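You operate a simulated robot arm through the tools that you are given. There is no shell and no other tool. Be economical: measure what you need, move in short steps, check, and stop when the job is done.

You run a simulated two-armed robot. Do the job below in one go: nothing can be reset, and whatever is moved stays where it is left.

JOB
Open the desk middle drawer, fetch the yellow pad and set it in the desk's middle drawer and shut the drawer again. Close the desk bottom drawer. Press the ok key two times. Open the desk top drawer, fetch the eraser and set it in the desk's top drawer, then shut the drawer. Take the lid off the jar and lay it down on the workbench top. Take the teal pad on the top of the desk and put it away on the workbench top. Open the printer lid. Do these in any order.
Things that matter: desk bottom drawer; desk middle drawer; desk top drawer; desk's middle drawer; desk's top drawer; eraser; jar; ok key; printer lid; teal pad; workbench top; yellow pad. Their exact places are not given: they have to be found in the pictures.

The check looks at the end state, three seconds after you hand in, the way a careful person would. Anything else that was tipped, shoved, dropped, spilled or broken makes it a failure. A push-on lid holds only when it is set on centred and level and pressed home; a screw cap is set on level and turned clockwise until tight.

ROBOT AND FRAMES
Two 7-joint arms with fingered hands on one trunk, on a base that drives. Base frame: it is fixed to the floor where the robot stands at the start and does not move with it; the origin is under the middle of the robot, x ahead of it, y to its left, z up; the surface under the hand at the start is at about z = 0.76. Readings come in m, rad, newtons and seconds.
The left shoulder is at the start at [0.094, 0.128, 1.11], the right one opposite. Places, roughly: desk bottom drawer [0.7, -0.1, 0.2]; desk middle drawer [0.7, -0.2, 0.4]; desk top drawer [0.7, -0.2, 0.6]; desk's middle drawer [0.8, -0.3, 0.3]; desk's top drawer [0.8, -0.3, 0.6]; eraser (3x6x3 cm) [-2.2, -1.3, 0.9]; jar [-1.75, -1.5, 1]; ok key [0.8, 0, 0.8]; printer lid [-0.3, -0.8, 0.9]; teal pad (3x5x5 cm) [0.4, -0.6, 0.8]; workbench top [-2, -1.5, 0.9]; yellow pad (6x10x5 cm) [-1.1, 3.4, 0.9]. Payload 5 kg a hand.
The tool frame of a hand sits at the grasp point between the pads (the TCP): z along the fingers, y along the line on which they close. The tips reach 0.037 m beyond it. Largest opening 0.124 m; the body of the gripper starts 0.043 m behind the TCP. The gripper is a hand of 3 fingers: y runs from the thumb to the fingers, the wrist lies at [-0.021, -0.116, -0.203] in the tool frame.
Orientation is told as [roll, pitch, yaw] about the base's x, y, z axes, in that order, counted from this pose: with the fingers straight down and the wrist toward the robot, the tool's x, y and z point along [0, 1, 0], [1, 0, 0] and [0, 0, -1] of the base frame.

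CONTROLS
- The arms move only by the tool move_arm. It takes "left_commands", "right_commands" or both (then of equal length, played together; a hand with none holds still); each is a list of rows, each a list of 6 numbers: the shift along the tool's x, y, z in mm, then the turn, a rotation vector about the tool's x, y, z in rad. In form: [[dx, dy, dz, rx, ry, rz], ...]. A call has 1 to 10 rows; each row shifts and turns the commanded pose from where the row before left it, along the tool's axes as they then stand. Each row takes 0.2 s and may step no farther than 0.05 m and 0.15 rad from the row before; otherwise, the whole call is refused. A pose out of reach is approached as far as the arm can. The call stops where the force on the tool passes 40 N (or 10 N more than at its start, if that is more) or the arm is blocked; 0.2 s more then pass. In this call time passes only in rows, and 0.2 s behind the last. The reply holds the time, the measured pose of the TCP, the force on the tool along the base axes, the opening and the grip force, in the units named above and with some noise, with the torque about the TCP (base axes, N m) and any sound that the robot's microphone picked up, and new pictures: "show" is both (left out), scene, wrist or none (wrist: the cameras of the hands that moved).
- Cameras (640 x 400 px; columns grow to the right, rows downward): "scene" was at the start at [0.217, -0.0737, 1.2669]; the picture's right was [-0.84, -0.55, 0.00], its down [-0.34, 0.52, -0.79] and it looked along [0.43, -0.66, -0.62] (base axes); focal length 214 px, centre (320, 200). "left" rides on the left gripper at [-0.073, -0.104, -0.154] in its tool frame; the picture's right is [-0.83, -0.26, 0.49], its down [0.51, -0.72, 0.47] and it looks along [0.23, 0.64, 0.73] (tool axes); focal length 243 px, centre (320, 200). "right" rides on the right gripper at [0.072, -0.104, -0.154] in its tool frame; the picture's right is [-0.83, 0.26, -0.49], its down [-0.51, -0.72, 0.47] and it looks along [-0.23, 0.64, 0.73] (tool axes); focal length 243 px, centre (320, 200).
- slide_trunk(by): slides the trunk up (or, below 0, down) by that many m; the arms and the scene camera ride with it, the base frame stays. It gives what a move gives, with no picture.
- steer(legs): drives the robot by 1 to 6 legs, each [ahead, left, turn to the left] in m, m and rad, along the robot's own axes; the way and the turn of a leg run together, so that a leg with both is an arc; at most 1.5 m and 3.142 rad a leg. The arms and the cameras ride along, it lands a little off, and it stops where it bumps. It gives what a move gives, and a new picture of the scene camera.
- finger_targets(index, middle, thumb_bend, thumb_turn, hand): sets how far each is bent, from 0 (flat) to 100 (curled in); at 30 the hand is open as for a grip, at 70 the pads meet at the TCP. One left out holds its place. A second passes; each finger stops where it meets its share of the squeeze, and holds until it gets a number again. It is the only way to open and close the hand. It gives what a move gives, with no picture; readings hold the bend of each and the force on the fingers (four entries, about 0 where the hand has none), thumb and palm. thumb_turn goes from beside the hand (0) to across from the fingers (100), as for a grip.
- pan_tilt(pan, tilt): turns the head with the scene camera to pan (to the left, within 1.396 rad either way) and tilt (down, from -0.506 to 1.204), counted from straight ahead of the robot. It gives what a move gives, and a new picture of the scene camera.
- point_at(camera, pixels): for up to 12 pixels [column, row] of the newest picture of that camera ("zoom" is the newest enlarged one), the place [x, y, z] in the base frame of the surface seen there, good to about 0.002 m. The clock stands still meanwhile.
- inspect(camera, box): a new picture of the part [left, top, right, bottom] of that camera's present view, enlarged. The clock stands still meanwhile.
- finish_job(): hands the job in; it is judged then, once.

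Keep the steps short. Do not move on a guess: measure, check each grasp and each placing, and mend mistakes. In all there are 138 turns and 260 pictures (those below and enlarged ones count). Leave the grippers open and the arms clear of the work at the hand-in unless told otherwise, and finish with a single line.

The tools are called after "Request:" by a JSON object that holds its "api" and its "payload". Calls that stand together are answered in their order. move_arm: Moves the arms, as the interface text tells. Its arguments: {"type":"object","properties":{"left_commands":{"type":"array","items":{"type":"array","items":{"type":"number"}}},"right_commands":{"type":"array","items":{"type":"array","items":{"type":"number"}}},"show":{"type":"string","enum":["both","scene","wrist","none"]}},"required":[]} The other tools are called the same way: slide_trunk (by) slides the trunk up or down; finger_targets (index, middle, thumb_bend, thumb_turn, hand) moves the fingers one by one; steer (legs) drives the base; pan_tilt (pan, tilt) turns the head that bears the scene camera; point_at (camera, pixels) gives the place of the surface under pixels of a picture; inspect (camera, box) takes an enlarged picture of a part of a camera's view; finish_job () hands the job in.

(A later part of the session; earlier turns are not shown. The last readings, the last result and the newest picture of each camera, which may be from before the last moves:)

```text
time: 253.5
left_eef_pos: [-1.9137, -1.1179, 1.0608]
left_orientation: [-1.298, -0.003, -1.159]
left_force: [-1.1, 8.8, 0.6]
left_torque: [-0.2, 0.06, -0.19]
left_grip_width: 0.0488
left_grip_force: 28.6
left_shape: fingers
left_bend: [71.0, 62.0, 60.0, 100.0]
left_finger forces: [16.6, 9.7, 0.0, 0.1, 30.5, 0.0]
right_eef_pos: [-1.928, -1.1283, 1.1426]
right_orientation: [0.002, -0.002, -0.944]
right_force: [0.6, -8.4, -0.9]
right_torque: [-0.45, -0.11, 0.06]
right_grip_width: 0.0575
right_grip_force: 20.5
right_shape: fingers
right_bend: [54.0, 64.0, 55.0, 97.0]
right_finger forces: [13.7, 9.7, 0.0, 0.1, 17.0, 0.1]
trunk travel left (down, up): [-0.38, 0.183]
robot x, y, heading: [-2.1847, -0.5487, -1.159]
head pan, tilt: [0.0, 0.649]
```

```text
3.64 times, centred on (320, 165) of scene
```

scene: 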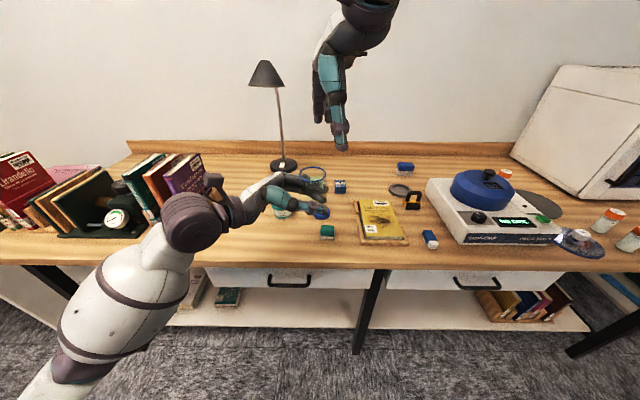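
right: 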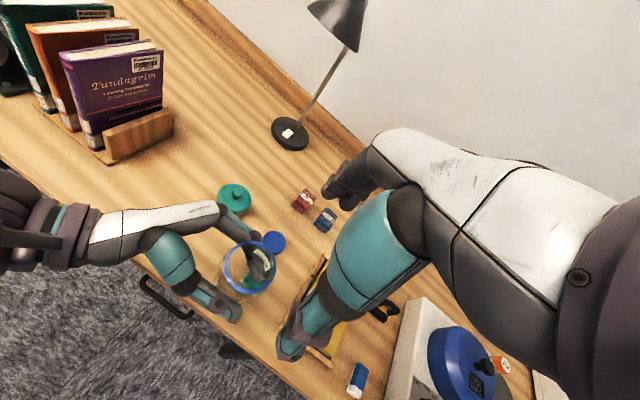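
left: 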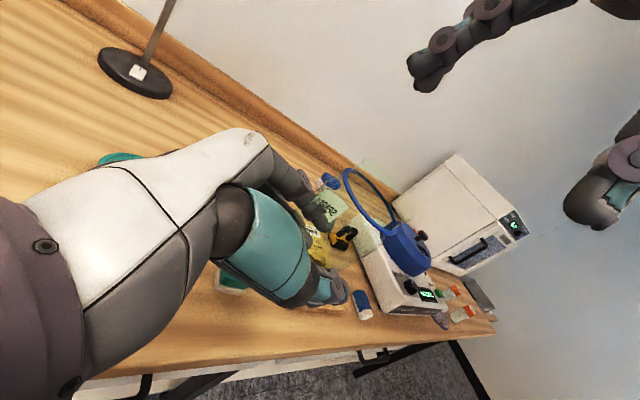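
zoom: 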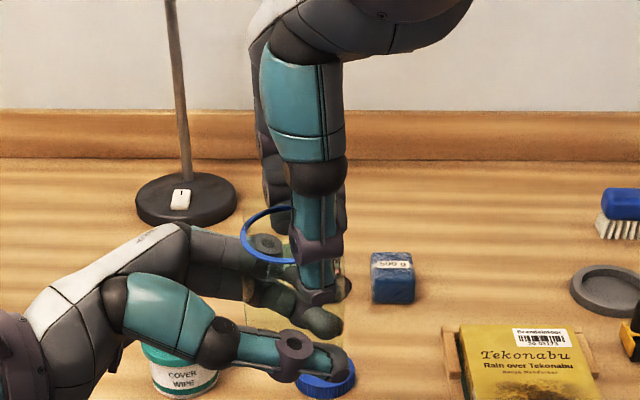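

Right hand holds the jar neck (20 N). Release and withdraw the left hand, drive ahead 0.2 m, and carry the jar above the free spot (-1.96,-1.50).

Request:
{"api": "finger_targets", "payload": {"hand": "left", "index": 30, "middle": 30, "thumb_bend": 30}}

Request:
{"api": "move_arm", "payload": {"left_commands": [[10.7, 0, -38.5, 0, 0, 0], [10.7, 0, -38.5, 0, 0, 0], [10.7, 0, -38.5, 0, 0, 0], [-24, -35, -7, 0, 0, 0], [-24, -35, -7, 0, 0, 0], [-24, -35, -7, 0, 0, 0], [-24, -35, -7, 0, 0, 0], [-24, -30, -7, 0, 0, 0]], "show": "none"}}

Request:
{"api": "steer", "payload": {"legs": [[0.2, 0, 0]]}}

Request:
{"api": "move_arm", "payload": {"right_commands": [[-40, 17.5, 0, 0, 0, 0], [-40, 17.5, 0, 0, 0, 0], [-40, 17.5, 0, 0, 0, 0], [-40, 17.5, 0, 0, 0, 0], [-41, 17.5, 0, 0, 0, 0], [0, 0, 45, 0, 0, 0], [0, 0, 45, 0, 0, 0], [0, 0, 40, 0, 0, 0]], "show": "both"}}

Request:
{"api": "inspect", "payload": {"camera": "scene", "box": [300, 120, 440, 260]}}

```text
time: 254.5
left_eef_pos: [-1.9133, -1.1182, 1.0606]
left_orientation: [-1.298, -0.003, -1.159]
left_force: [-1.2, 0.4, -0.5]
left_torque: [-0.01, 0.0, 0.0]
left_grip_width: 0.1287
left_grip_force: 0.1
left_shape: fingers
left_bend: [30.0, 30.0, 30.0, 96.0]
left_finger forces: [0.0, 0.1, 0.0, 0.0, 0.0, 0.0]
right_eef_pos: [-1.928, -1.1274, 1.142]
right_orientation: [0.001, -0.002, -0.941]
right_force: [0.2, -0.3, 0.7]
right_torque: [-0.02, 0.01, -0.04]
right_grip_width: 0.0558
right_grip_force: 16.6
right_shape: fingers
right_bend: [56.0, 66.0, 55.0, 96.0]
right_finger forces: [10.1, 7.1, 0.0, 0.0, 16.6, 0.0]
trunk travel left (down, up): [-0.38, 0.183]
robot x, y, heading: [-2.1856, -0.5479, -1.156]
head pan, tilt: [0.0, 0.649]
```

```text
time: 256.3
left_eef_pos: [-1.8272, -0.9532, 1.1867]
left_orientation: [-1.298, -0.004, -1.161]
left_force: [-0.3, 1.4, 0.3]
left_torque: [0.01, 0.03, -0.04]
left_grip_width: 0.1288
left_grip_force: 0.1
left_shape: fingers
left_bend: [30.0, 30.0, 30.0, 96.0]
left_finger forces: [0.0, 0.1, 0.1, 0.0, 0.0, 0.0]
left hand out of reach, approached as far as the arm can: row 6, 7, 8
right_eef_pos: [-1.9285, -1.1266, 1.1423]
right_orientation: [0.0, -0.002, -0.942]
right_force: [1.0, -0.1, -0.1]
right_torque: [-0.02, 0.07, -0.02]
right_grip_width: 0.0562
right_grip_force: 16.4
right_shape: fingers
right_bend: [56.0, 66.0, 55.0, 96.0]
right_finger forces: [10.0, 7.2, 0.0, 0.1, 16.6, 0.0]
trunk travel left (down, up): [-0.38, 0.183]
robot x, y, heading: [-2.1853, -0.5491, -1.155]
head pan, tilt: [0.0, 0.649]
```

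```text
time: 257.9
left_eef_pos: [-1.749, -1.1314, 1.1862]
left_orientation: [-1.298, -0.003, -1.162]
left_force: [-0.1, 0.3, 0.5]
left_torque: [-0.03, 0.0, 0.03]
left_grip_width: 0.1289
left_grip_force: 0.0
left_shape: fingers
left_bend: [30.0, 30.0, 30.0, 96.0]
left_finger forces: [0.1, 0.0, 0.1, 0.1, 0.1, 0.0]
right_eef_pos: [-1.8499, -1.3068, 1.1438]
right_orientation: [0.002, -0.004, -0.942]
right_force: [-0.3, 0.5, -1.8]
right_torque: [-0.04, 0.02, 0.02]
right_grip_width: 0.056
right_grip_force: 16.9
right_shape: fingers
right_bend: [56.0, 66.0, 55.0, 96.0]
right_finger forces: [10.1, 7.1, 0.0, 0.0, 16.6, 0.0]
trunk travel left (down, up): [-0.38, 0.183]
robot x, y, heading: [-2.1086, -0.7334, -1.16]
head pan, tilt: [0.0, 0.649]
```

scene: 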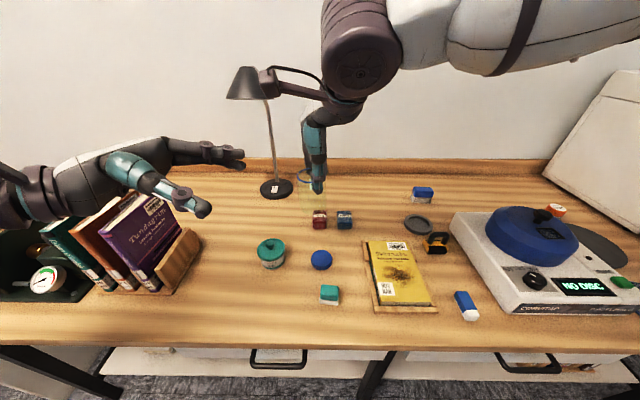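

```text
time: 259.7
left_eef_pos: [-1.7469, -1.1353, 1.1847]
left_orientation: [-1.298, -0.002, -1.162]
left_force: [0.2, 0.3, 0.1]
left_torque: [-0.04, 0.01, 0.04]
left_grip_width: 0.1289
left_grip_force: 0.1
left_shape: fingers
left_bend: [30.0, 30.0, 30.0, 96.0]
left_finger forces: [0.0, 0.1, 0.1, 0.1, 0.0, 0.0]
right_eef_pos: [-1.9604, -1.4981, 1.0127]
right_orientation: [0.002, 0.0, -0.942]
right_force: [0.7, 0.0, -1.4]
right_torque: [0.0, 0.01, -0.02]
right_grip_width: 0.0561
right_grip_force: 16.8
right_shape: fingers
right_bend: [56.0, 66.0, 55.0, 96.0]
right_finger forces: [9.9, 7.0, 0.0, 0.1, 16.1, 0.1]
trunk travel left (down, up): [-0.38, 0.183]
robot x, y, heading: [-2.1092, -0.728, -1.157]
head pan, tilt: [0.0, 0.649]
```

scene: 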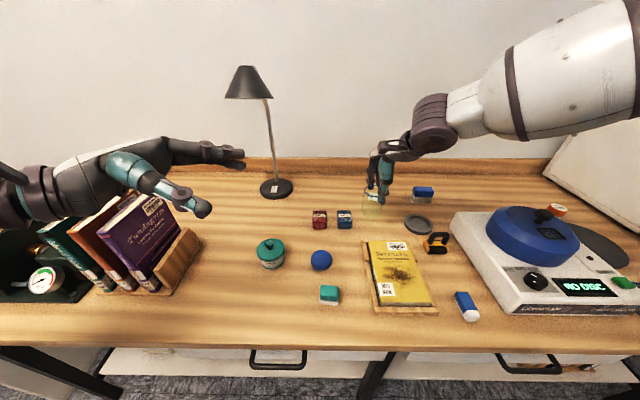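
right: 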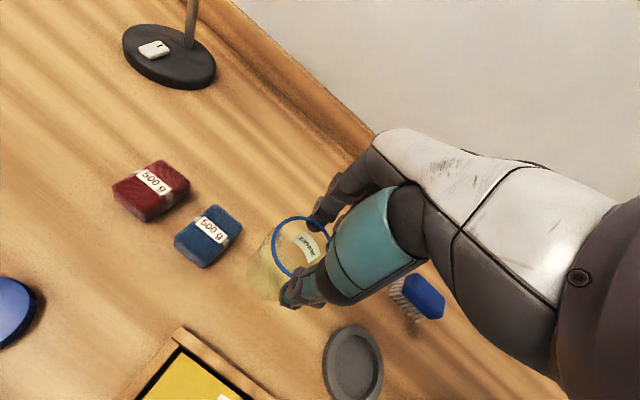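

```text
2.86 times, centred on (370, 190) of scene
```

zoom: 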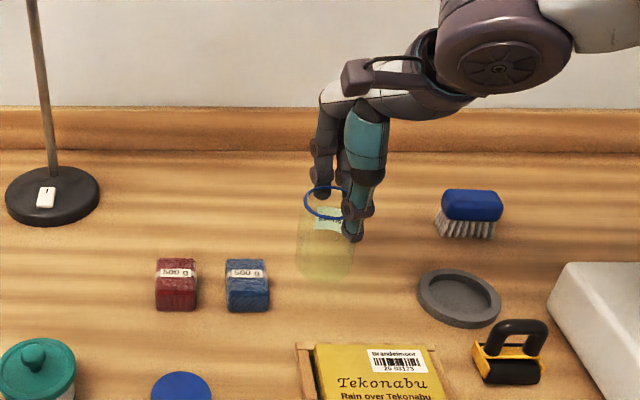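

Spot is clear; the jar base should meet the bench after about 41 mm. Lower in fine final steps, release, lift, back up 0.2 m and bring the right hand over the eraser.

Request:
{"api": "move_arm", "payload": {"right_commands": [[0, 0, 20, 0, 0, 0], [0, 0, 12, 0, 0, 0], [0, 0, 5, 0, 0, 0], [0, 0, 2, 0, 0, 0], [0, 0, 1.5, 0, 0, 0], [0, 0, 1, 0, 0, 0]], "show": "none"}}

Request:
{"api": "inspect", "payload": {"camera": "scene", "box": [330, 160, 420, 230]}}

Request:
{"api": "finger_targets", "payload": {"hand": "right", "index": 30, "middle": 30, "thumb_bend": 30}}

Request:
{"api": "move_arm", "payload": {"right_commands": [[0, 0, -30, 0, 0, 0], [0, 0, -45, 0, 0, 0], [0, 0, -45, 0, 0, 0], [0, 0, -45, 0, 0, 0], [0, 0, 0, 0, 0, 0.123], [0, 0, 0, 0, 0, 0.123], [0, 0, 0, 0, 0, 0.123]], "show": "none"}}

Request:
{"api": "steer", "payload": {"legs": [[-0.2, 0, 0]]}}

Request:
{"api": "move_arm", "payload": {"right_commands": [[-42, -17, 0, 0, 0, 0], [-42, -17, 0, 0, 0, 0], [-42, -17, 0, 0, 0, 0], [-41, -17, 0, 0, 0, 0], [0, 0, 40, 0, 0, 0]], "show": "wrist"}}

Request:
{"api": "inspect", "payload": {"camera": "scene", "box": [300, 110, 500, 270]}}

```text
time: 261.1
left_eef_pos: [-1.7475, -1.1336, 1.1859]
left_orientation: [-1.298, -0.004, -1.161]
left_force: [-0.4, -0.3, 0.8]
left_torque: [0.0, -0.01, 0.0]
left_grip_width: 0.1291
left_grip_force: 0.0
left_shape: fingers
left_bend: [30.0, 30.0, 30.0, 96.0]
left_finger forces: [0.1, 0.1, 0.0, 0.1, 0.1, 0.0]
right_eef_pos: [-1.9602, -1.4957, 0.973]
right_orientation: [0.002, -0.001, -0.943]
right_force: [0.4, 0.5, -1.6]
right_torque: [-0.02, 0.01, 0.02]
right_grip_width: 0.0558
right_grip_force: 17.2
right_shape: fingers
right_bend: [56.0, 66.0, 55.0, 96.0]
right_finger forces: [9.9, 6.9, 0.0, 0.0, 15.9, 0.0]
trunk travel left (down, up): [-0.38, 0.183]
robot x, y, heading: [-2.1076, -0.7318, -1.157]
head pan, tilt: [0.0, 0.649]
```

```text
5.71 times, centred on (375, 195) of scene
```

zoom: 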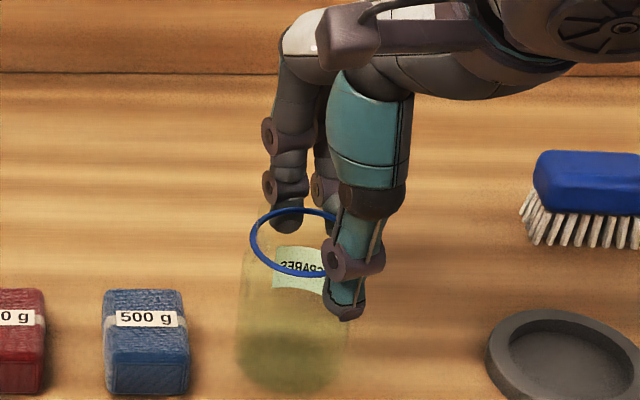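

```text
time: 262.1
left_eef_pos: [-1.7471, -1.1318, 1.1864]
left_orientation: [-1.298, -0.003, -1.161]
left_force: [-0.1, 0.0, -1.0]
left_torque: [0.02, 0.0, 0.01]
left_grip_width: 0.1287
left_grip_force: 0.1
left_shape: fingers
left_bend: [30.0, 30.0, 30.0, 96.0]
left_finger forces: [0.1, 0.0, 0.1, 0.0, 0.0, 0.1]
right_eef_pos: [-1.96, -1.4976, 0.9717]
right_orientation: [0.002, 0.0, -0.942]
right_force: [-1.1, 0.2, 0.2]
right_torque: [0.02, 0.01, 0.02]
right_grip_width: 0.1281
right_grip_force: 0.1
right_shape: fingers
right_bend: [30.0, 30.0, 30.0, 97.0]
right_finger forces: [0.0, 0.0, 0.0, 0.1, 0.0, 0.1]
trunk travel left (down, up): [-0.38, 0.183]
robot x, y, heading: [-2.1073, -0.7274, -1.159]
head pan, tilt: [0.0, 0.649]
```

```text
time: 263.7
left_eef_pos: [-1.7476, -1.1333, 1.1853]
left_orientation: [-1.3, -0.004, -1.162]
left_force: [-0.5, 0.2, -0.2]
left_torque: [0.01, 0.04, -0.01]
left_grip_width: 0.1292
left_grip_force: 0.0
left_shape: fingers
left_bend: [30.0, 30.0, 30.0, 96.0]
left_finger forces: [0.1, 0.0, 0.0, 0.0, 0.0, 0.1]
right_eef_pos: [-1.9617, -1.4956, 1.1355]
right_orientation: [0.001, -0.001, -1.316]
right_force: [0.9, -0.2, 0.8]
right_torque: [0.0, 0.0, 0.0]
right_grip_width: 0.1285
right_grip_force: 0.2
right_shape: fingers
right_bend: [30.0, 30.0, 30.0, 97.0]
right_finger forces: [0.0, 0.1, 0.1, 0.0, 0.1, 0.0]
trunk travel left (down, up): [-0.38, 0.183]
robot x, y, heading: [-2.1099, -0.7326, -1.157]
head pan, tilt: [0.0, 0.649]
```

```text
time: 265.3
left_eef_pos: [-1.8245, -0.9491, 1.185]
left_orientation: [-1.299, -0.003, -1.156]
left_force: [-0.4, -0.4, 0.5]
left_torque: [-0.04, 0.03, -0.02]
left_grip_width: 0.1288
left_grip_force: 0.0
left_shape: fingers
left_bend: [30.0, 30.0, 30.0, 96.0]
left_finger forces: [0.0, 0.0, 0.0, 0.0, 0.0, 0.0]
right_eef_pos: [-2.0374, -1.313, 1.1349]
right_orientation: [0.0, 0.001, -1.307]
right_force: [-0.1, -0.5, 0.0]
right_torque: [0.02, 0.0, -0.01]
right_grip_width: 0.1284
right_grip_force: 0.0
right_shape: fingers
right_bend: [30.0, 30.0, 30.0, 97.0]
right_finger forces: [0.0, 0.1, 0.0, 0.0, 0.1, 0.0]
trunk travel left (down, up): [-0.38, 0.183]
robot x, y, heading: [-2.1886, -0.5437, -1.148]
head pan, tilt: [0.0, 0.649]
```

scene: 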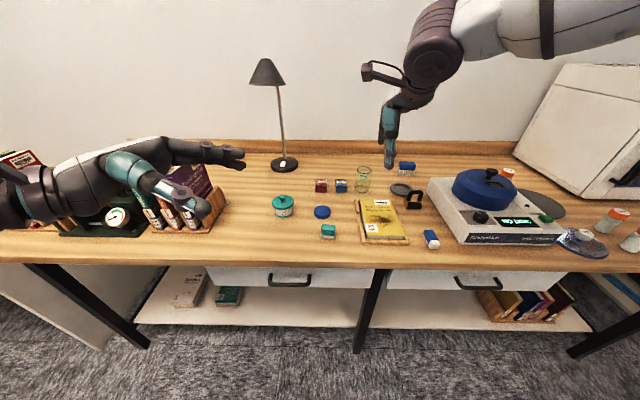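

```text
time: 266.5
left_eef_pos: [-1.8237, -0.9502, 1.1847]
left_orientation: [-1.298, -0.001, -1.155]
left_force: [0.6, 0.4, -0.5]
left_torque: [0.0, 0.05, -0.04]
left_grip_width: 0.1288
left_grip_force: 0.1
left_shape: fingers
left_bend: [30.0, 30.0, 30.0, 96.0]
left_finger forces: [0.1, 0.0, 0.0, 0.0, 0.0, 0.1]
right_eef_pos: [-2.2138, -1.2908, 1.0948]
right_orientation: [0.0, 0.003, -1.308]
right_force: [0.6, -0.7, -0.5]
right_torque: [0.03, 0.02, -0.02]
right_grip_width: 0.1286
right_grip_force: 0.1
right_shape: fingers
right_bend: [30.0, 30.0, 30.0, 97.0]
right_finger forces: [0.1, 0.1, 0.0, 0.1, 0.0, 0.0]
trunk travel left (down, up): [-0.38, 0.183]
robot x, y, heading: [-2.1913, -0.5465, -1.151]
head pan, tilt: [0.0, 0.649]
```

right: 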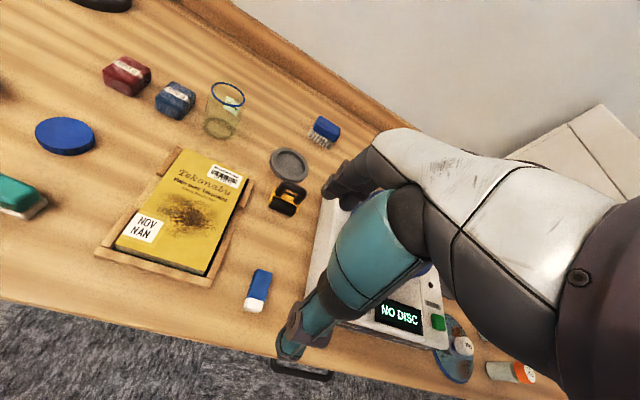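

```text
2.50 times, centred on (400, 190) of scene
```

zoom: 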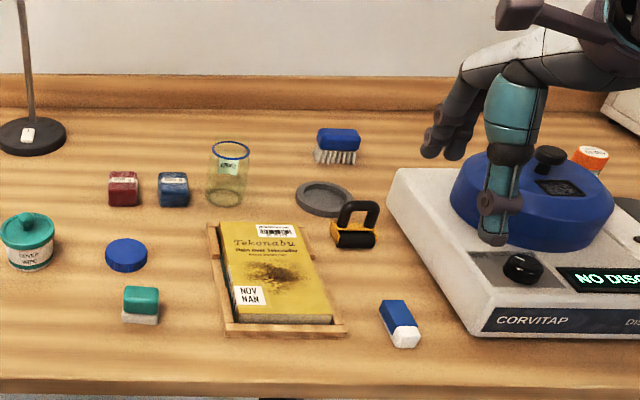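

Jar stands upright next to its weights. Grip the eraser along its length: small centring shift, down 194 mm, close, lift. Meanwhile roll the left hand back upright.

Request:
{"api": "move_arm", "payload": {"right_commands": [[-5, 5, 45, 0, 0, 0], [0, 0, 45, 0, 0, 0], [0, 0, 45, 0, 0, 0], [0, 0, 40, 0, 0, 0], [0, 0, 18, 0, 0, 0]], "show": "none"}}

Request:
{"api": "finger_targets", "payload": {"hand": "right", "index": 70, "middle": 70, "thumb_bend": 70}}

Request:
{"api": "move_arm", "payload": {"right_commands": [[0, 0, -30, 0, 0, 0], [0, 0, -45, 0, 0, 0], [0, 0, -45, 0, 0, 0], [0, 0, -45, 0, 0, 0], [0, 0, -45, 0, 0, 0], [0, 0, -45, 0, 0, 0], [0, 0, 0, 0, 0, 0], [0, 0, 0, 0, 0, 0], [0, 0, 0, 0, 0, 0]], "left_commands": [[0, 0, 0, 0, 0.15, 0], [0, 0, 0, 0, 0.15, 0], [0, 0, 0, 0, 0.15, 0], [0, 0, 0, 0, 0.15, 0], [0, 0, 0, 0, 0.15, 0], [0, 0, 0, 0, 0.15, 0], [0, 0, 0, 0, 0.15, 0], [0, 0, 0, 0, 0.15, 0], [0, 0, 0, 0, 0.1, 0]], "show": "scene"}}

Request:
{"api": "inspect", "payload": {"camera": "right", "box": [200, 150, 440, 390]}}

```text
time: 267.7
left_eef_pos: [-1.8249, -0.9493, 1.1858]
left_orientation: [-1.298, -0.002, -1.155]
left_force: [-0.1, -0.4, 0.8]
left_torque: [0.03, 0.02, 0.01]
left_grip_width: 0.129
left_grip_force: 0.2
left_shape: fingers
left_bend: [30.0, 30.0, 30.0, 96.0]
left_finger forces: [0.0, 0.1, 0.0, 0.0, 0.0, 0.1]
right_eef_pos: [-2.2186, -1.2968, 0.9042]
right_orientation: [0.002, -0.002, -1.306]
right_force: [0.6, 0.8, 0.2]
right_torque: [0.01, -0.01, 0.01]
right_grip_width: 0.1285
right_grip_force: 0.0
right_shape: fingers
right_bend: [30.0, 30.0, 30.0, 97.0]
right_finger forces: [0.0, 0.0, 0.1, 0.1, 0.1, 0.0]
trunk travel left (down, up): [-0.38, 0.183]
robot x, y, heading: [-2.1868, -0.5478, -1.151]
head pan, tilt: [0.0, 0.649]
```

```text
time: 268.7
left_eef_pos: [-1.8247, -0.9489, 1.1852]
left_orientation: [-1.299, -0.003, -1.154]
left_force: [0.4, 0.1, -0.5]
left_torque: [0.03, 0.01, 0.01]
left_grip_width: 0.1289
left_grip_force: 0.0
left_shape: fingers
left_bend: [30.0, 30.0, 30.0, 96.0]
left_finger forces: [0.0, 0.0, 0.0, 0.0, 0.1, 0.0]
right_eef_pos: [-2.2194, -1.2979, 0.9038]
right_orientation: [0.003, -0.002, -1.306]
right_force: [-0.7, -0.1, -0.6]
right_torque: [0.0, -0.02, 0.0]
right_grip_width: 0.0554
right_grip_force: 14.7
right_shape: fingers
right_bend: [54.0, 70.0, 57.0, 97.0]
right_finger forces: [14.5, 0.0, 0.0, 0.0, 14.5, 0.1]
trunk travel left (down, up): [-0.38, 0.183]
robot x, y, heading: [-2.1883, -0.5475, -1.152]
head pan, tilt: [0.0, 0.649]
```

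```text
time: 270.7
left_eef_pos: [-1.8258, -0.9482, 1.1855]
left_orientation: [0.003, -0.005, -1.153]
left_force: [0.0, -1.0, -0.1]
left_torque: [0.01, 0.02, 0.0]
left_grip_width: 0.1287
left_grip_force: 0.1
left_shape: fingers
left_bend: [30.0, 30.0, 30.0, 96.0]
left_finger forces: [0.0, 0.0, 0.1, 0.1, 0.0, 0.1]
right_eef_pos: [-2.219, -1.2976, 1.1576]
right_orientation: [0.001, -0.003, -1.307]
right_force: [0.8, 0.0, -0.6]
right_torque: [0.04, 0.01, 0.03]
right_grip_width: 0.0553
right_grip_force: 14.6
right_shape: fingers
right_bend: [54.0, 70.0, 57.0, 97.0]
right_finger forces: [14.4, 0.0, 0.0, 0.0, 14.4, 0.0]
trunk travel left (down, up): [-0.38, 0.183]
robot x, y, heading: [-2.1882, -0.5466, -1.151]
head pan, tilt: [0.0, 0.649]
```

scene: 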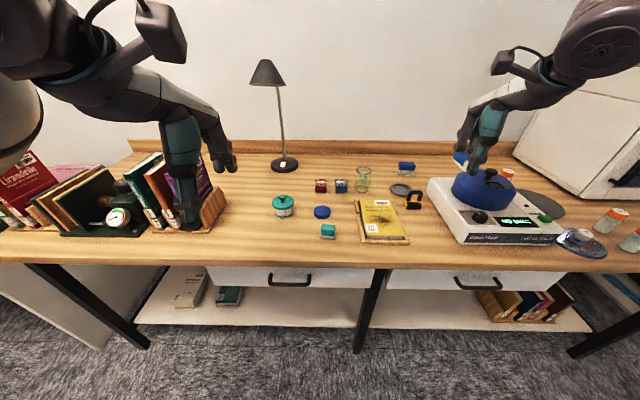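

```text
1.67 times, centred on (320, 270) of right
```

zoom: 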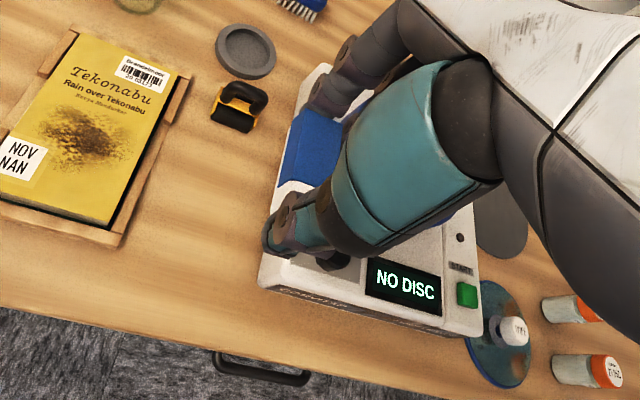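

Eraser is held (14.6 N). Back away, turn toward the yellow pad's area (+x+y side) and look.

Request:
{"api": "steer", "payload": {"legs": [[-0.6, 0, 0], [0, 0, 2.45]]}}

Request:
{"api": "pan_tilt", "payload": {"pan": 0.0, "tilt": 0.35}}

Request:
{"api": "point_at", "payload": {"camera": "scene", "pixels": [[320, 180], [320, 220], [320, 260], [320, 320], [260, 200], [380, 200], [200, 220], [440, 220], [350, 200], [290, 200], [320, 380], [320, 200]]}}

```text
time: 279.9
left_eef_pos: [-2.4717, 0.5399, 1.1858]
left_orientation: [-0.001, -0.004, 1.322]
left_force: [-0.4, -0.3, -0.1]
left_torque: [0.0, 0.02, -0.01]
left_grip_width: 0.1288
left_grip_force: 0.0
left_shape: fingers
left_bend: [30.0, 30.0, 30.0, 96.0]
left_finger forces: [0.1, 0.0, 0.0, 0.0, 0.0, 0.0]
right_eef_pos: [-1.9471, 0.5726, 1.1567]
right_orientation: [0.002, -0.002, 1.17]
right_force: [0.0, -0.3, -0.6]
right_torque: [-0.02, 0.0, 0.01]
right_grip_width: 0.0549
right_grip_force: 13.5
right_shape: fingers
right_bend: [54.0, 70.0, 57.0, 97.0]
right_finger forces: [13.4, 0.0, 0.0, 0.0, 13.5, 0.1]
trunk travel left (down, up): [-0.38, 0.183]
robot x, y, heading: [-2.4354, -0.002, 1.324]
head pan, tilt: [0.0, 0.649]
```

scene: 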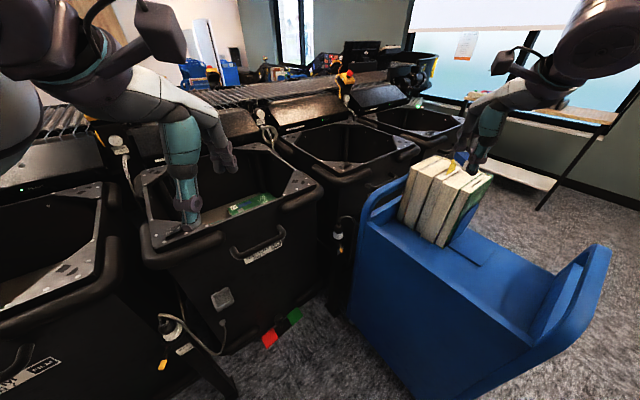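

```text
time: 280.7
left_eef_pos: [-2.4714, 0.5393, 1.186]
left_orientation: [0.001, -0.002, 1.324]
left_force: [0.0, 0.2, 0.6]
left_torque: [-0.03, -0.01, 0.01]
left_grip_width: 0.1291
left_grip_force: 0.1
left_shape: fingers
left_bend: [30.0, 30.0, 30.0, 96.0]
left_finger forces: [0.0, 0.0, 0.0, 0.1, 0.0, 0.1]
right_eef_pos: [-1.9484, 0.573, 1.1561]
right_orientation: [0.0, -0.001, 1.169]
right_force: [0.1, 0.3, -0.2]
right_torque: [0.02, -0.01, -0.06]
right_grip_width: 0.0549
right_grip_force: 13.8
right_shape: fingers
right_bend: [54.0, 70.0, 57.0, 97.0]
right_finger forces: [13.5, 0.2, 0.0, 0.0, 13.4, 0.0]
trunk travel left (down, up): [-0.38, 0.183]
robot x, y, heading: [-2.4338, 0.0002, 1.326]
head pan, tilt: [0.0, 0.351]
```

scene: 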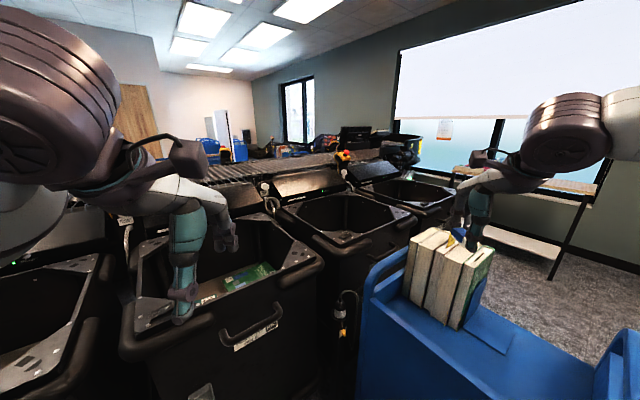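

```text
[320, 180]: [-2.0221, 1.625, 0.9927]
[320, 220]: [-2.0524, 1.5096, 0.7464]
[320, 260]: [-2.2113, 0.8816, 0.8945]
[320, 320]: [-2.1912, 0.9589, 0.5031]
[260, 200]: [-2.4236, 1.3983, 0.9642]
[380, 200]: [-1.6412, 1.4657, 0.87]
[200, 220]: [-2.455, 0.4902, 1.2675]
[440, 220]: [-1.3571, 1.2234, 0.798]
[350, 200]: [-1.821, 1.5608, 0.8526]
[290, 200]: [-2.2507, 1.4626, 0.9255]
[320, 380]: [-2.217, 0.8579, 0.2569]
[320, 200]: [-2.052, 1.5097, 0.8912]
```

The sorting bins block the direct way. Retrace the free corridor along the bench to about (-0.5,0.3), then turn to face the pad area from the desk side.

Request:
{"api": "steer", "payload": {"legs": [[0, 0, -2.485], [0.5, 0, 0], [0, 0.95, 0], [0, 0.95, 0], [0, 0, 2.93]]}}

Request:
{"api": "pan_tilt", "payload": {"pan": 0.0, "tilt": 0.4}}

Request:
{"api": "point_at", "payload": {"camera": "scene", "pixels": [[320, 190], [320, 220], [320, 260], [320, 320], [260, 200], [380, 200], [200, 260], [440, 260], [300, 180], [340, 180], [400, 320], [240, 320]]}}

Request:
{"api": "inspect", "payload": {"camera": "scene", "box": [220, 120, 420, 240]}}

```text
time: 313.1
left_eef_pos: [-0.7438, 0.7316, 1.1852]
left_orientation: [0.002, -0.005, 1.762]
left_force: [-1.0, 0.0, 0.6]
left_torque: [0.03, -0.01, -0.01]
left_grip_width: 0.129
left_grip_force: 0.2
left_shape: fingers
left_bend: [30.0, 30.0, 30.0, 96.0]
left_finger forces: [0.0, 0.1, 0.0, 0.0, 0.0, 0.0]
right_eef_pos: [-0.284, 0.9836, 1.1568]
right_orientation: [0.003, -0.002, 1.609]
right_force: [-0.3, 0.8, -0.3]
right_torque: [-0.04, 0.02, 0.0]
right_grip_width: 0.0527
right_grip_force: 11.9
right_shape: fingers
right_bend: [55.0, 70.0, 58.0, 97.0]
right_finger forces: [12.5, 0.1, 0.0, 0.1, 12.3, 0.0]
trunk travel left (down, up): [-0.38, 0.183]
robot x, y, heading: [-0.4772, 0.2577, 1.764]
head pan, tilt: [0.0, 0.351]
```

scene: 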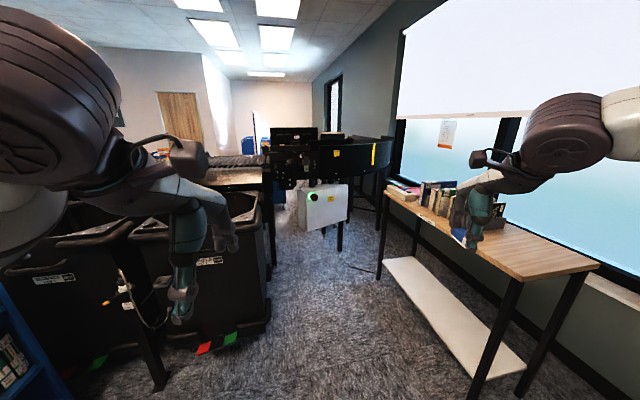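

```text
time: 313.8
left_eef_pos: [-0.744, 0.7311, 1.1851]
left_orientation: [0.001, -0.005, 1.762]
left_force: [0.3, -0.6, 0.1]
left_torque: [-0.02, 0.01, -0.01]
left_grip_width: 0.1289
left_grip_force: 0.0
left_shape: fingers
left_bend: [30.0, 30.0, 30.0, 96.0]
left_finger forces: [0.0, 0.0, 0.0, 0.0, 0.1, 0.0]
right_eef_pos: [-0.2851, 0.9827, 1.1571]
right_orientation: [0.002, -0.002, 1.608]
right_force: [0.2, 0.1, -1.5]
right_torque: [0.02, 0.02, 0.01]
right_grip_width: 0.0527
right_grip_force: 12.6
right_shape: fingers
right_bend: [55.0, 70.0, 58.0, 97.0]
right_finger forces: [12.4, 0.1, 0.0, 0.0, 12.4, 0.0]
trunk travel left (down, up): [-0.38, 0.183]
robot x, y, heading: [-0.4788, 0.2598, 1.767]
head pan, tilt: [0.0, 0.4]
```

scene: 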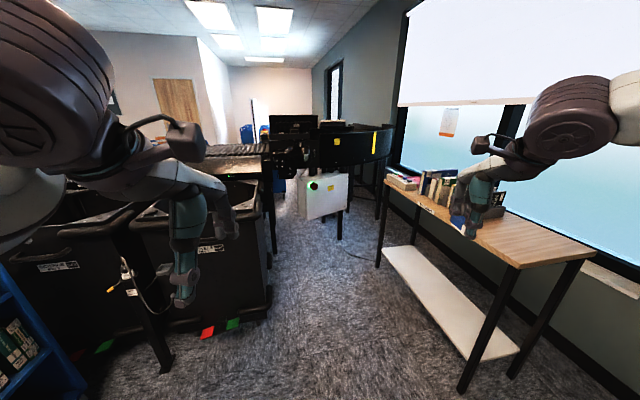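

```text
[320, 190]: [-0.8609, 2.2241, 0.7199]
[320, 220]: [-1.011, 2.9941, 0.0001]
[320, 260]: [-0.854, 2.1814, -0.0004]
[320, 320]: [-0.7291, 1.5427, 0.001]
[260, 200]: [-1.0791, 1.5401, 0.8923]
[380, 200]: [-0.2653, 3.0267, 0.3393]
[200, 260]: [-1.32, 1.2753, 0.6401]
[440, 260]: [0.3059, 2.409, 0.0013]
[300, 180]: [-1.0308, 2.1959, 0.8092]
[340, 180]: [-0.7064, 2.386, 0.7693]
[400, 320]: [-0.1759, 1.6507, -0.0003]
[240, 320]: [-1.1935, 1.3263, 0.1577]
```

```text
3.20 times, centred on (320, 180) of scene
```

zoom: 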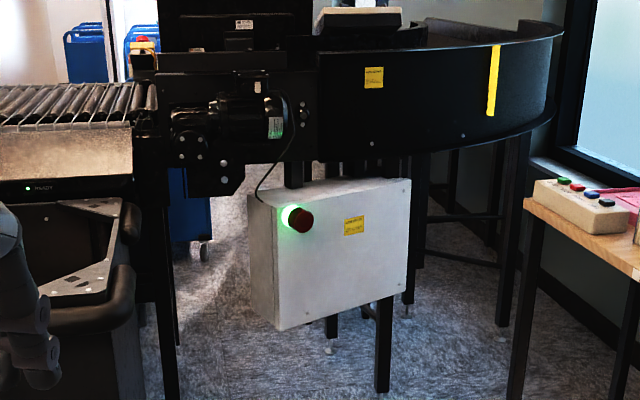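

Request:
{"api": "inspect", "payload": {"camera": "scene", "box": [250, 100, 410, 170]}}

Request:
{"api": "point_at", "payload": {"camera": "zoom", "pixels": [[330, 95], [300, 105], [350, 92], [400, 120], [540, 130], [480, 110], [100, 160], [340, 90], [200, 150], [250, 150], [520, 200], [400, 200]]}}

Request:
{"api": "slide_trunk", "payload": {"by": 0.18}}

Request:
{"api": "inspect", "payload": {"camera": "scene", "box": [240, 120, 420, 230]}}

```text
4.00 times, centred on (330, 135) of scene
```

zoom: 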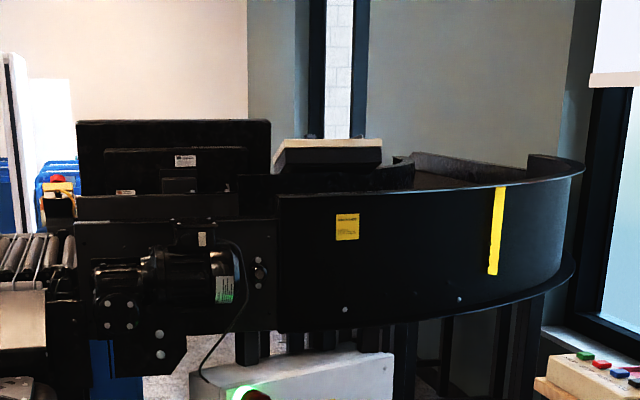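

```text
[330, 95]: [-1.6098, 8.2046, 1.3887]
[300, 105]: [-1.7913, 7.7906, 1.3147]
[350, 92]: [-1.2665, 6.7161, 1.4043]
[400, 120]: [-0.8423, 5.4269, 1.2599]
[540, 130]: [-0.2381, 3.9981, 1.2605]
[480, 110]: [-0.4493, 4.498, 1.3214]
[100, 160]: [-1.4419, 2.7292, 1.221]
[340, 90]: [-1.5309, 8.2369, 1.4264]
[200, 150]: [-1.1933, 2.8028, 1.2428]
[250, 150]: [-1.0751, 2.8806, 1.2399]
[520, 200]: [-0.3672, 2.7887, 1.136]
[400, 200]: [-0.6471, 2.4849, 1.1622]
```

```text
time: 315.8
left_eef_pos: [-0.7438, 0.7326, 1.3632]
left_orientation: [0.001, 0.001, 1.762]
left_force: [0.2, 0.4, -0.4]
left_torque: [-0.03, 0.02, 0.0]
left_grip_width: 0.1291
left_grip_force: 0.1
left_shape: fingers
left_bend: [30.0, 30.0, 30.0, 96.0]
left_finger forces: [0.0, 0.1, 0.1, 0.0, 0.0, 0.0]
right_eef_pos: [-0.2836, 0.9853, 1.3326]
right_orientation: [0.004, 0.003, 1.612]
right_force: [-0.1, -0.7, -0.2]
right_torque: [0.01, 0.01, 0.01]
right_grip_width: 0.0527
right_grip_force: 12.6
right_shape: fingers
right_bend: [55.0, 70.0, 58.0, 97.0]
right_finger forces: [12.4, 0.1, 0.0, 0.0, 12.5, 0.0]
trunk travel left (down, up): [-0.56, 0.003]
robot x, y, heading: [-0.4818, 0.2582, 1.762]
head pan, tilt: [0.0, 0.4]
```

```text
3.56 times, centred on (330, 175) of scene
```

zoom: 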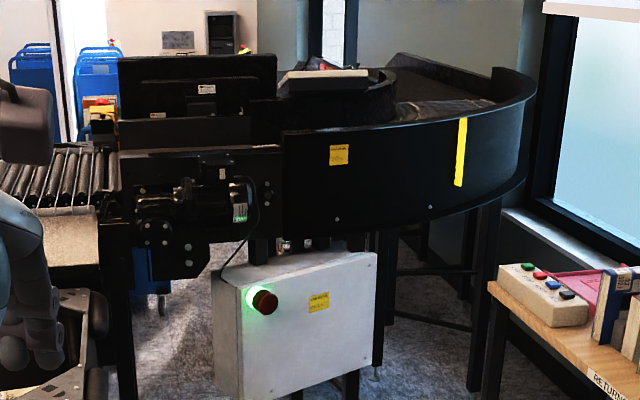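

The pad (-1.1,3.4) lies on the inner side of the curved conveyor; it can only be reached around the far (left) end. Go back along the corridor and look toward that end.

Request:
{"api": "steer", "payload": {"legs": [[0, 0, -2.93], [0, -0.95, 0], [0, -0.95, 0], [-0.25, 0, 0], [0, 0, -2.67]]}}

Request:
{"api": "pan_tilt", "payload": {"pan": 0.0, "tilt": 0.35}}

Request:
{"api": "point_at", "payload": {"camera": "scene", "pixels": [[320, 150], [320, 200], [320, 260], [250, 200], [180, 220], [400, 200], [460, 200], [250, 260], [400, 260], [520, 220], [130, 260], [360, 170]]}}

Request:
{"api": "pan_tilt", "payload": {"pan": -0.7, "tilt": 0.3}}

Request:
{"api": "point_at", "payload": {"camera": "scene", "pixels": [[320, 150], [320, 180], [320, 200], [250, 180], [180, 180], [400, 180], [460, 180], [250, 220], [400, 220], [350, 165], [130, 200], [220, 200]]}}

```text
time: 347.4
left_eef_pos: [-2.831, -0.0724, 1.3652]
left_orientation: [0.001, -0.004, 2.445]
left_force: [1.4, -0.7, -0.1]
left_torque: [0.01, -0.01, -0.02]
left_grip_width: 0.1291
left_grip_force: 0.1
left_shape: fingers
left_bend: [30.0, 30.0, 30.0, 96.0]
left_finger forces: [0.0, 0.0, 0.1, 0.1, 0.0, 0.1]
right_eef_pos: [-2.6338, 0.4149, 1.3369]
right_orientation: [0.004, -0.003, 2.293]
right_force: [0.3, -0.8, -0.7]
right_torque: [0.01, -0.02, 0.0]
right_grip_width: 0.0523
right_grip_force: 13.3
right_shape: fingers
right_bend: [55.0, 70.0, 58.0, 97.0]
right_finger forces: [12.5, 0.3, 0.0, 0.0, 12.2, 0.1]
trunk travel left (down, up): [-0.56, 0.003]
robot x, y, heading: [-2.3279, -0.2721, 2.447]
head pan, tilt: [0.0, 0.4]
```

scene: 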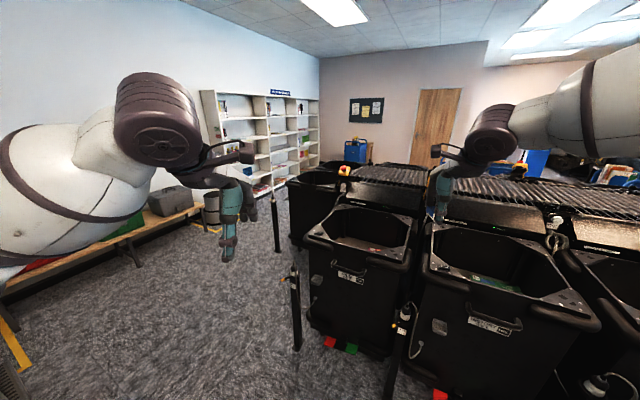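

```text
time: 348.0
left_eef_pos: [-2.8306, -0.0723, 1.3655]
left_orientation: [-0.002, -0.005, 2.444]
left_force: [-0.4, -0.2, 0.0]
left_torque: [-0.02, 0.01, -0.01]
left_grip_width: 0.1289
left_grip_force: 0.2
left_shape: fingers
left_bend: [30.0, 30.0, 30.0, 96.0]
left_finger forces: [0.0, 0.0, 0.0, 0.1, 0.0, 0.1]
right_eef_pos: [-2.6339, 0.4142, 1.3367]
right_orientation: [0.001, -0.002, 2.292]
right_force: [0.9, -0.1, -0.8]
right_torque: [-0.02, -0.01, -0.02]
right_grip_width: 0.0526
right_grip_force: 12.3
right_shape: fingers
right_bend: [55.0, 70.0, 58.0, 97.0]
right_finger forces: [12.6, 0.3, 0.0, 0.0, 12.2, 0.1]
trunk travel left (down, up): [-0.56, 0.003]
robot x, y, heading: [-2.3241, -0.2725, 2.446]
head pan, tilt: [0.0, 0.351]
```

scene: 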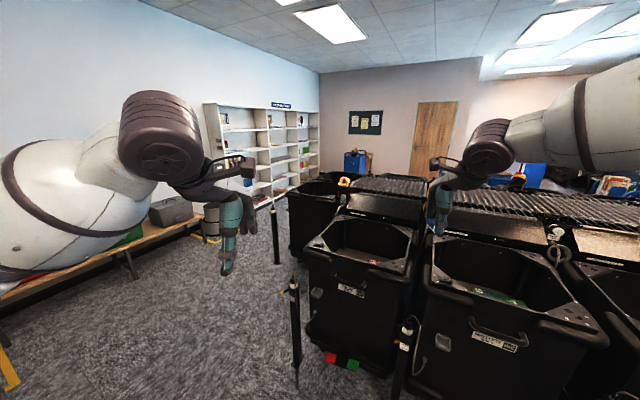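

```text
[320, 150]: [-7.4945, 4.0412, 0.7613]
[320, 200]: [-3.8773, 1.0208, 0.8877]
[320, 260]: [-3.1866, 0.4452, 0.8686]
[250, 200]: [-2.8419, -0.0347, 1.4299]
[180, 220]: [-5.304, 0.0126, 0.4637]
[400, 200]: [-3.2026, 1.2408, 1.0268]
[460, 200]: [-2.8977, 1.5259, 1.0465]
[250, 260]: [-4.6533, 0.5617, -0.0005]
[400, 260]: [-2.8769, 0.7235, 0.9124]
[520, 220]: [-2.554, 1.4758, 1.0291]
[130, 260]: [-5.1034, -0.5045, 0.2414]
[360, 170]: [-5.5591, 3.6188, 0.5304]
```

```text
time: 349.1
left_eef_pos: [-2.8302, -0.0717, 1.3661]
left_orientation: [0.0, -0.003, 2.448]
left_force: [-0.4, 0.0, -0.4]
left_torque: [-0.02, 0.02, -0.01]
left_grip_width: 0.129
left_grip_force: 0.1
left_shape: fingers
left_bend: [30.0, 30.0, 30.0, 96.0]
left_finger forces: [0.1, 0.0, 0.0, 0.0, 0.1, 0.0]
right_eef_pos: [-2.6324, 0.4139, 1.3374]
right_orientation: [0.002, -0.003, 2.292]
right_force: [-0.1, 0.2, -0.8]
right_torque: [0.0, -0.03, -0.01]
right_grip_width: 0.0526
right_grip_force: 12.1
right_shape: fingers
right_bend: [55.0, 70.0, 58.0, 97.0]
right_finger forces: [12.5, 0.3, 0.0, 0.0, 12.1, 0.0]
trunk travel left (down, up): [-0.56, 0.003]
robot x, y, heading: [-2.3241, -0.2706, 2.448]
head pan, tilt: [-0.7, 0.3]
```

scene: 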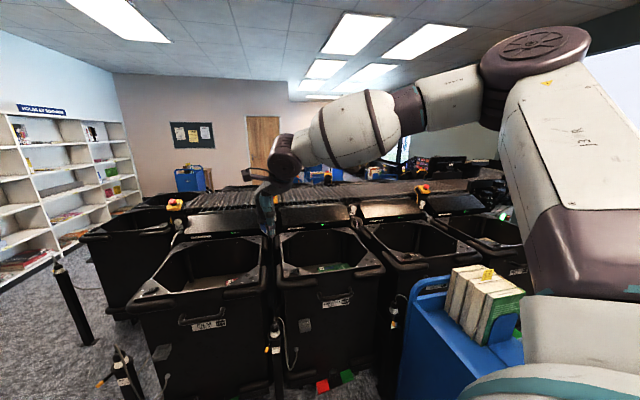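

```text
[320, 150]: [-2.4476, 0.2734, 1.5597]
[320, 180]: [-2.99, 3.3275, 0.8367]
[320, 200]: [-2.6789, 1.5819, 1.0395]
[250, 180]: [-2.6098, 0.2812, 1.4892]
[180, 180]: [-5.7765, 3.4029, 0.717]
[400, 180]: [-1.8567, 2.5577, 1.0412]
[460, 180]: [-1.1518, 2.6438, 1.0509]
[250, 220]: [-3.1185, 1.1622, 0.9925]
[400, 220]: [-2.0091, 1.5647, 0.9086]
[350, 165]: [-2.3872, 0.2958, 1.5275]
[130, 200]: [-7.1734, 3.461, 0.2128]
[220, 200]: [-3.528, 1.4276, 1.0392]
```

The conveyor ends near x≈-4 and there is open floor beyond. Drive around its left end (clear of the bollards) and look toward the pad from the back side.

Request:
{"api": "steer", "payload": {"legs": [[0.96, 0.62, 0], [0.96, 0.627, 0], [0.768, -0.531, 0], [0.742, -0.813, 0], [0, 0, -2.094]]}}

Request:
{"api": "pan_tilt", "payload": {"pan": 0.0, "tilt": 0.3}}

Request:
{"api": "inspect", "payload": {"camera": "scene", "box": [220, 120, 420, 240]}}

Request:
{"api": "point_at", "payload": {"camera": "scene", "pixels": [[320, 170], [320, 190], [320, 220], [320, 270], [260, 190], [260, 240], [380, 190], [380, 240], [290, 175], [350, 175], [200, 240], [440, 240]]}}

```text
time: 377.4
left_eef_pos: [-4.5017, 2.3527, 1.3652]
left_orientation: [-0.001, -0.002, 0.326]
left_force: [0.3, -0.7, 0.0]
left_torque: [-0.01, -0.01, 0.01]
left_grip_width: 0.1287
left_grip_force: 0.0
left_shape: fingers
left_bend: [30.0, 30.0, 30.0, 96.0]
left_finger forces: [0.0, 0.0, 0.1, 0.0, 0.1, 0.0]
right_eef_pos: [-4.1896, 1.9319, 1.3357]
right_orientation: [0.001, -0.002, 0.176]
right_force: [0.5, -0.6, -0.1]
right_torque: [-0.02, 0.01, 0.01]
right_grip_width: 0.0523
right_grip_force: 12.5
right_shape: fingers
right_bend: [55.0, 70.0, 58.0, 97.0]
right_finger forces: [12.6, 0.4, 0.1, 0.0, 12.3, 0.0]
trunk travel left (down, up): [-0.56, 0.003]
robot x, y, heading: [-4.9345, 2.0286, 0.332]
head pan, tilt: [-0.7, 0.3]
```

scene: 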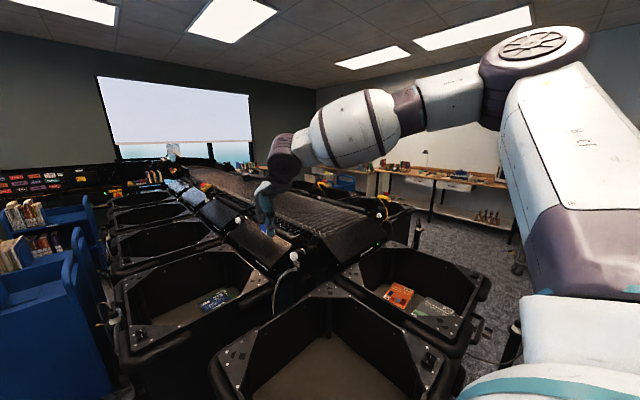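

```text
time: 378.5
left_eef_pos: [-4.5021, 2.3519, 1.3647]
left_orientation: [0.0, -0.005, 0.327]
left_force: [0.2, 0.8, 0.4]
left_torque: [-0.02, -0.02, -0.01]
left_grip_width: 0.1287
left_grip_force: 0.0
left_shape: fingers
left_bend: [30.0, 30.0, 30.0, 96.0]
left_finger forces: [0.0, 0.0, 0.0, 0.1, 0.0, 0.0]
right_eef_pos: [-4.1907, 1.932, 1.3369]
right_orientation: [0.001, -0.002, 0.175]
right_force: [-0.2, -1.1, -0.5]
right_torque: [0.01, -0.02, 0.01]
right_grip_width: 0.0525
right_grip_force: 12.8
right_shape: fingers
right_bend: [55.0, 70.0, 58.0, 97.0]
right_finger forces: [12.6, 0.3, 0.0, 0.0, 12.2, 0.0]
trunk travel left (down, up): [-0.56, 0.003]
robot x, y, heading: [-4.9366, 2.0264, 0.333]
head pan, tilt: [0.0, 0.3]
```

scene: 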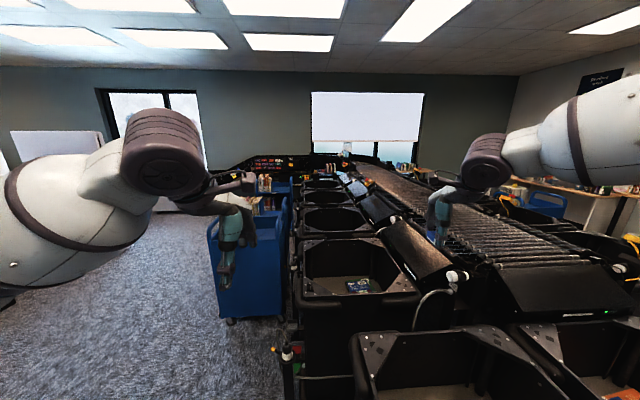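

```text
3.20 times, centred on (320, 180) of scene
```

zoom: 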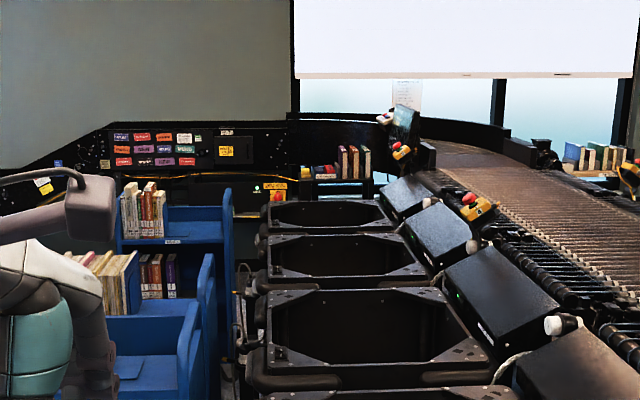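

```text
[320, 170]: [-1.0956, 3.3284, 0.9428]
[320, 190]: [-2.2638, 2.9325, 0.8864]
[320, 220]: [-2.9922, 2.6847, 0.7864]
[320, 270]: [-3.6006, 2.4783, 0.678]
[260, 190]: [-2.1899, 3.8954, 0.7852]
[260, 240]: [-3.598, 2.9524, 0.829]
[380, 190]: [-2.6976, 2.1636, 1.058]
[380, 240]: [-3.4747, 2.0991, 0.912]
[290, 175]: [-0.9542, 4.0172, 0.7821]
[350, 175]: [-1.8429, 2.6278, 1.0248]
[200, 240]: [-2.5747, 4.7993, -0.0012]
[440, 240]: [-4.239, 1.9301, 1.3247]
```

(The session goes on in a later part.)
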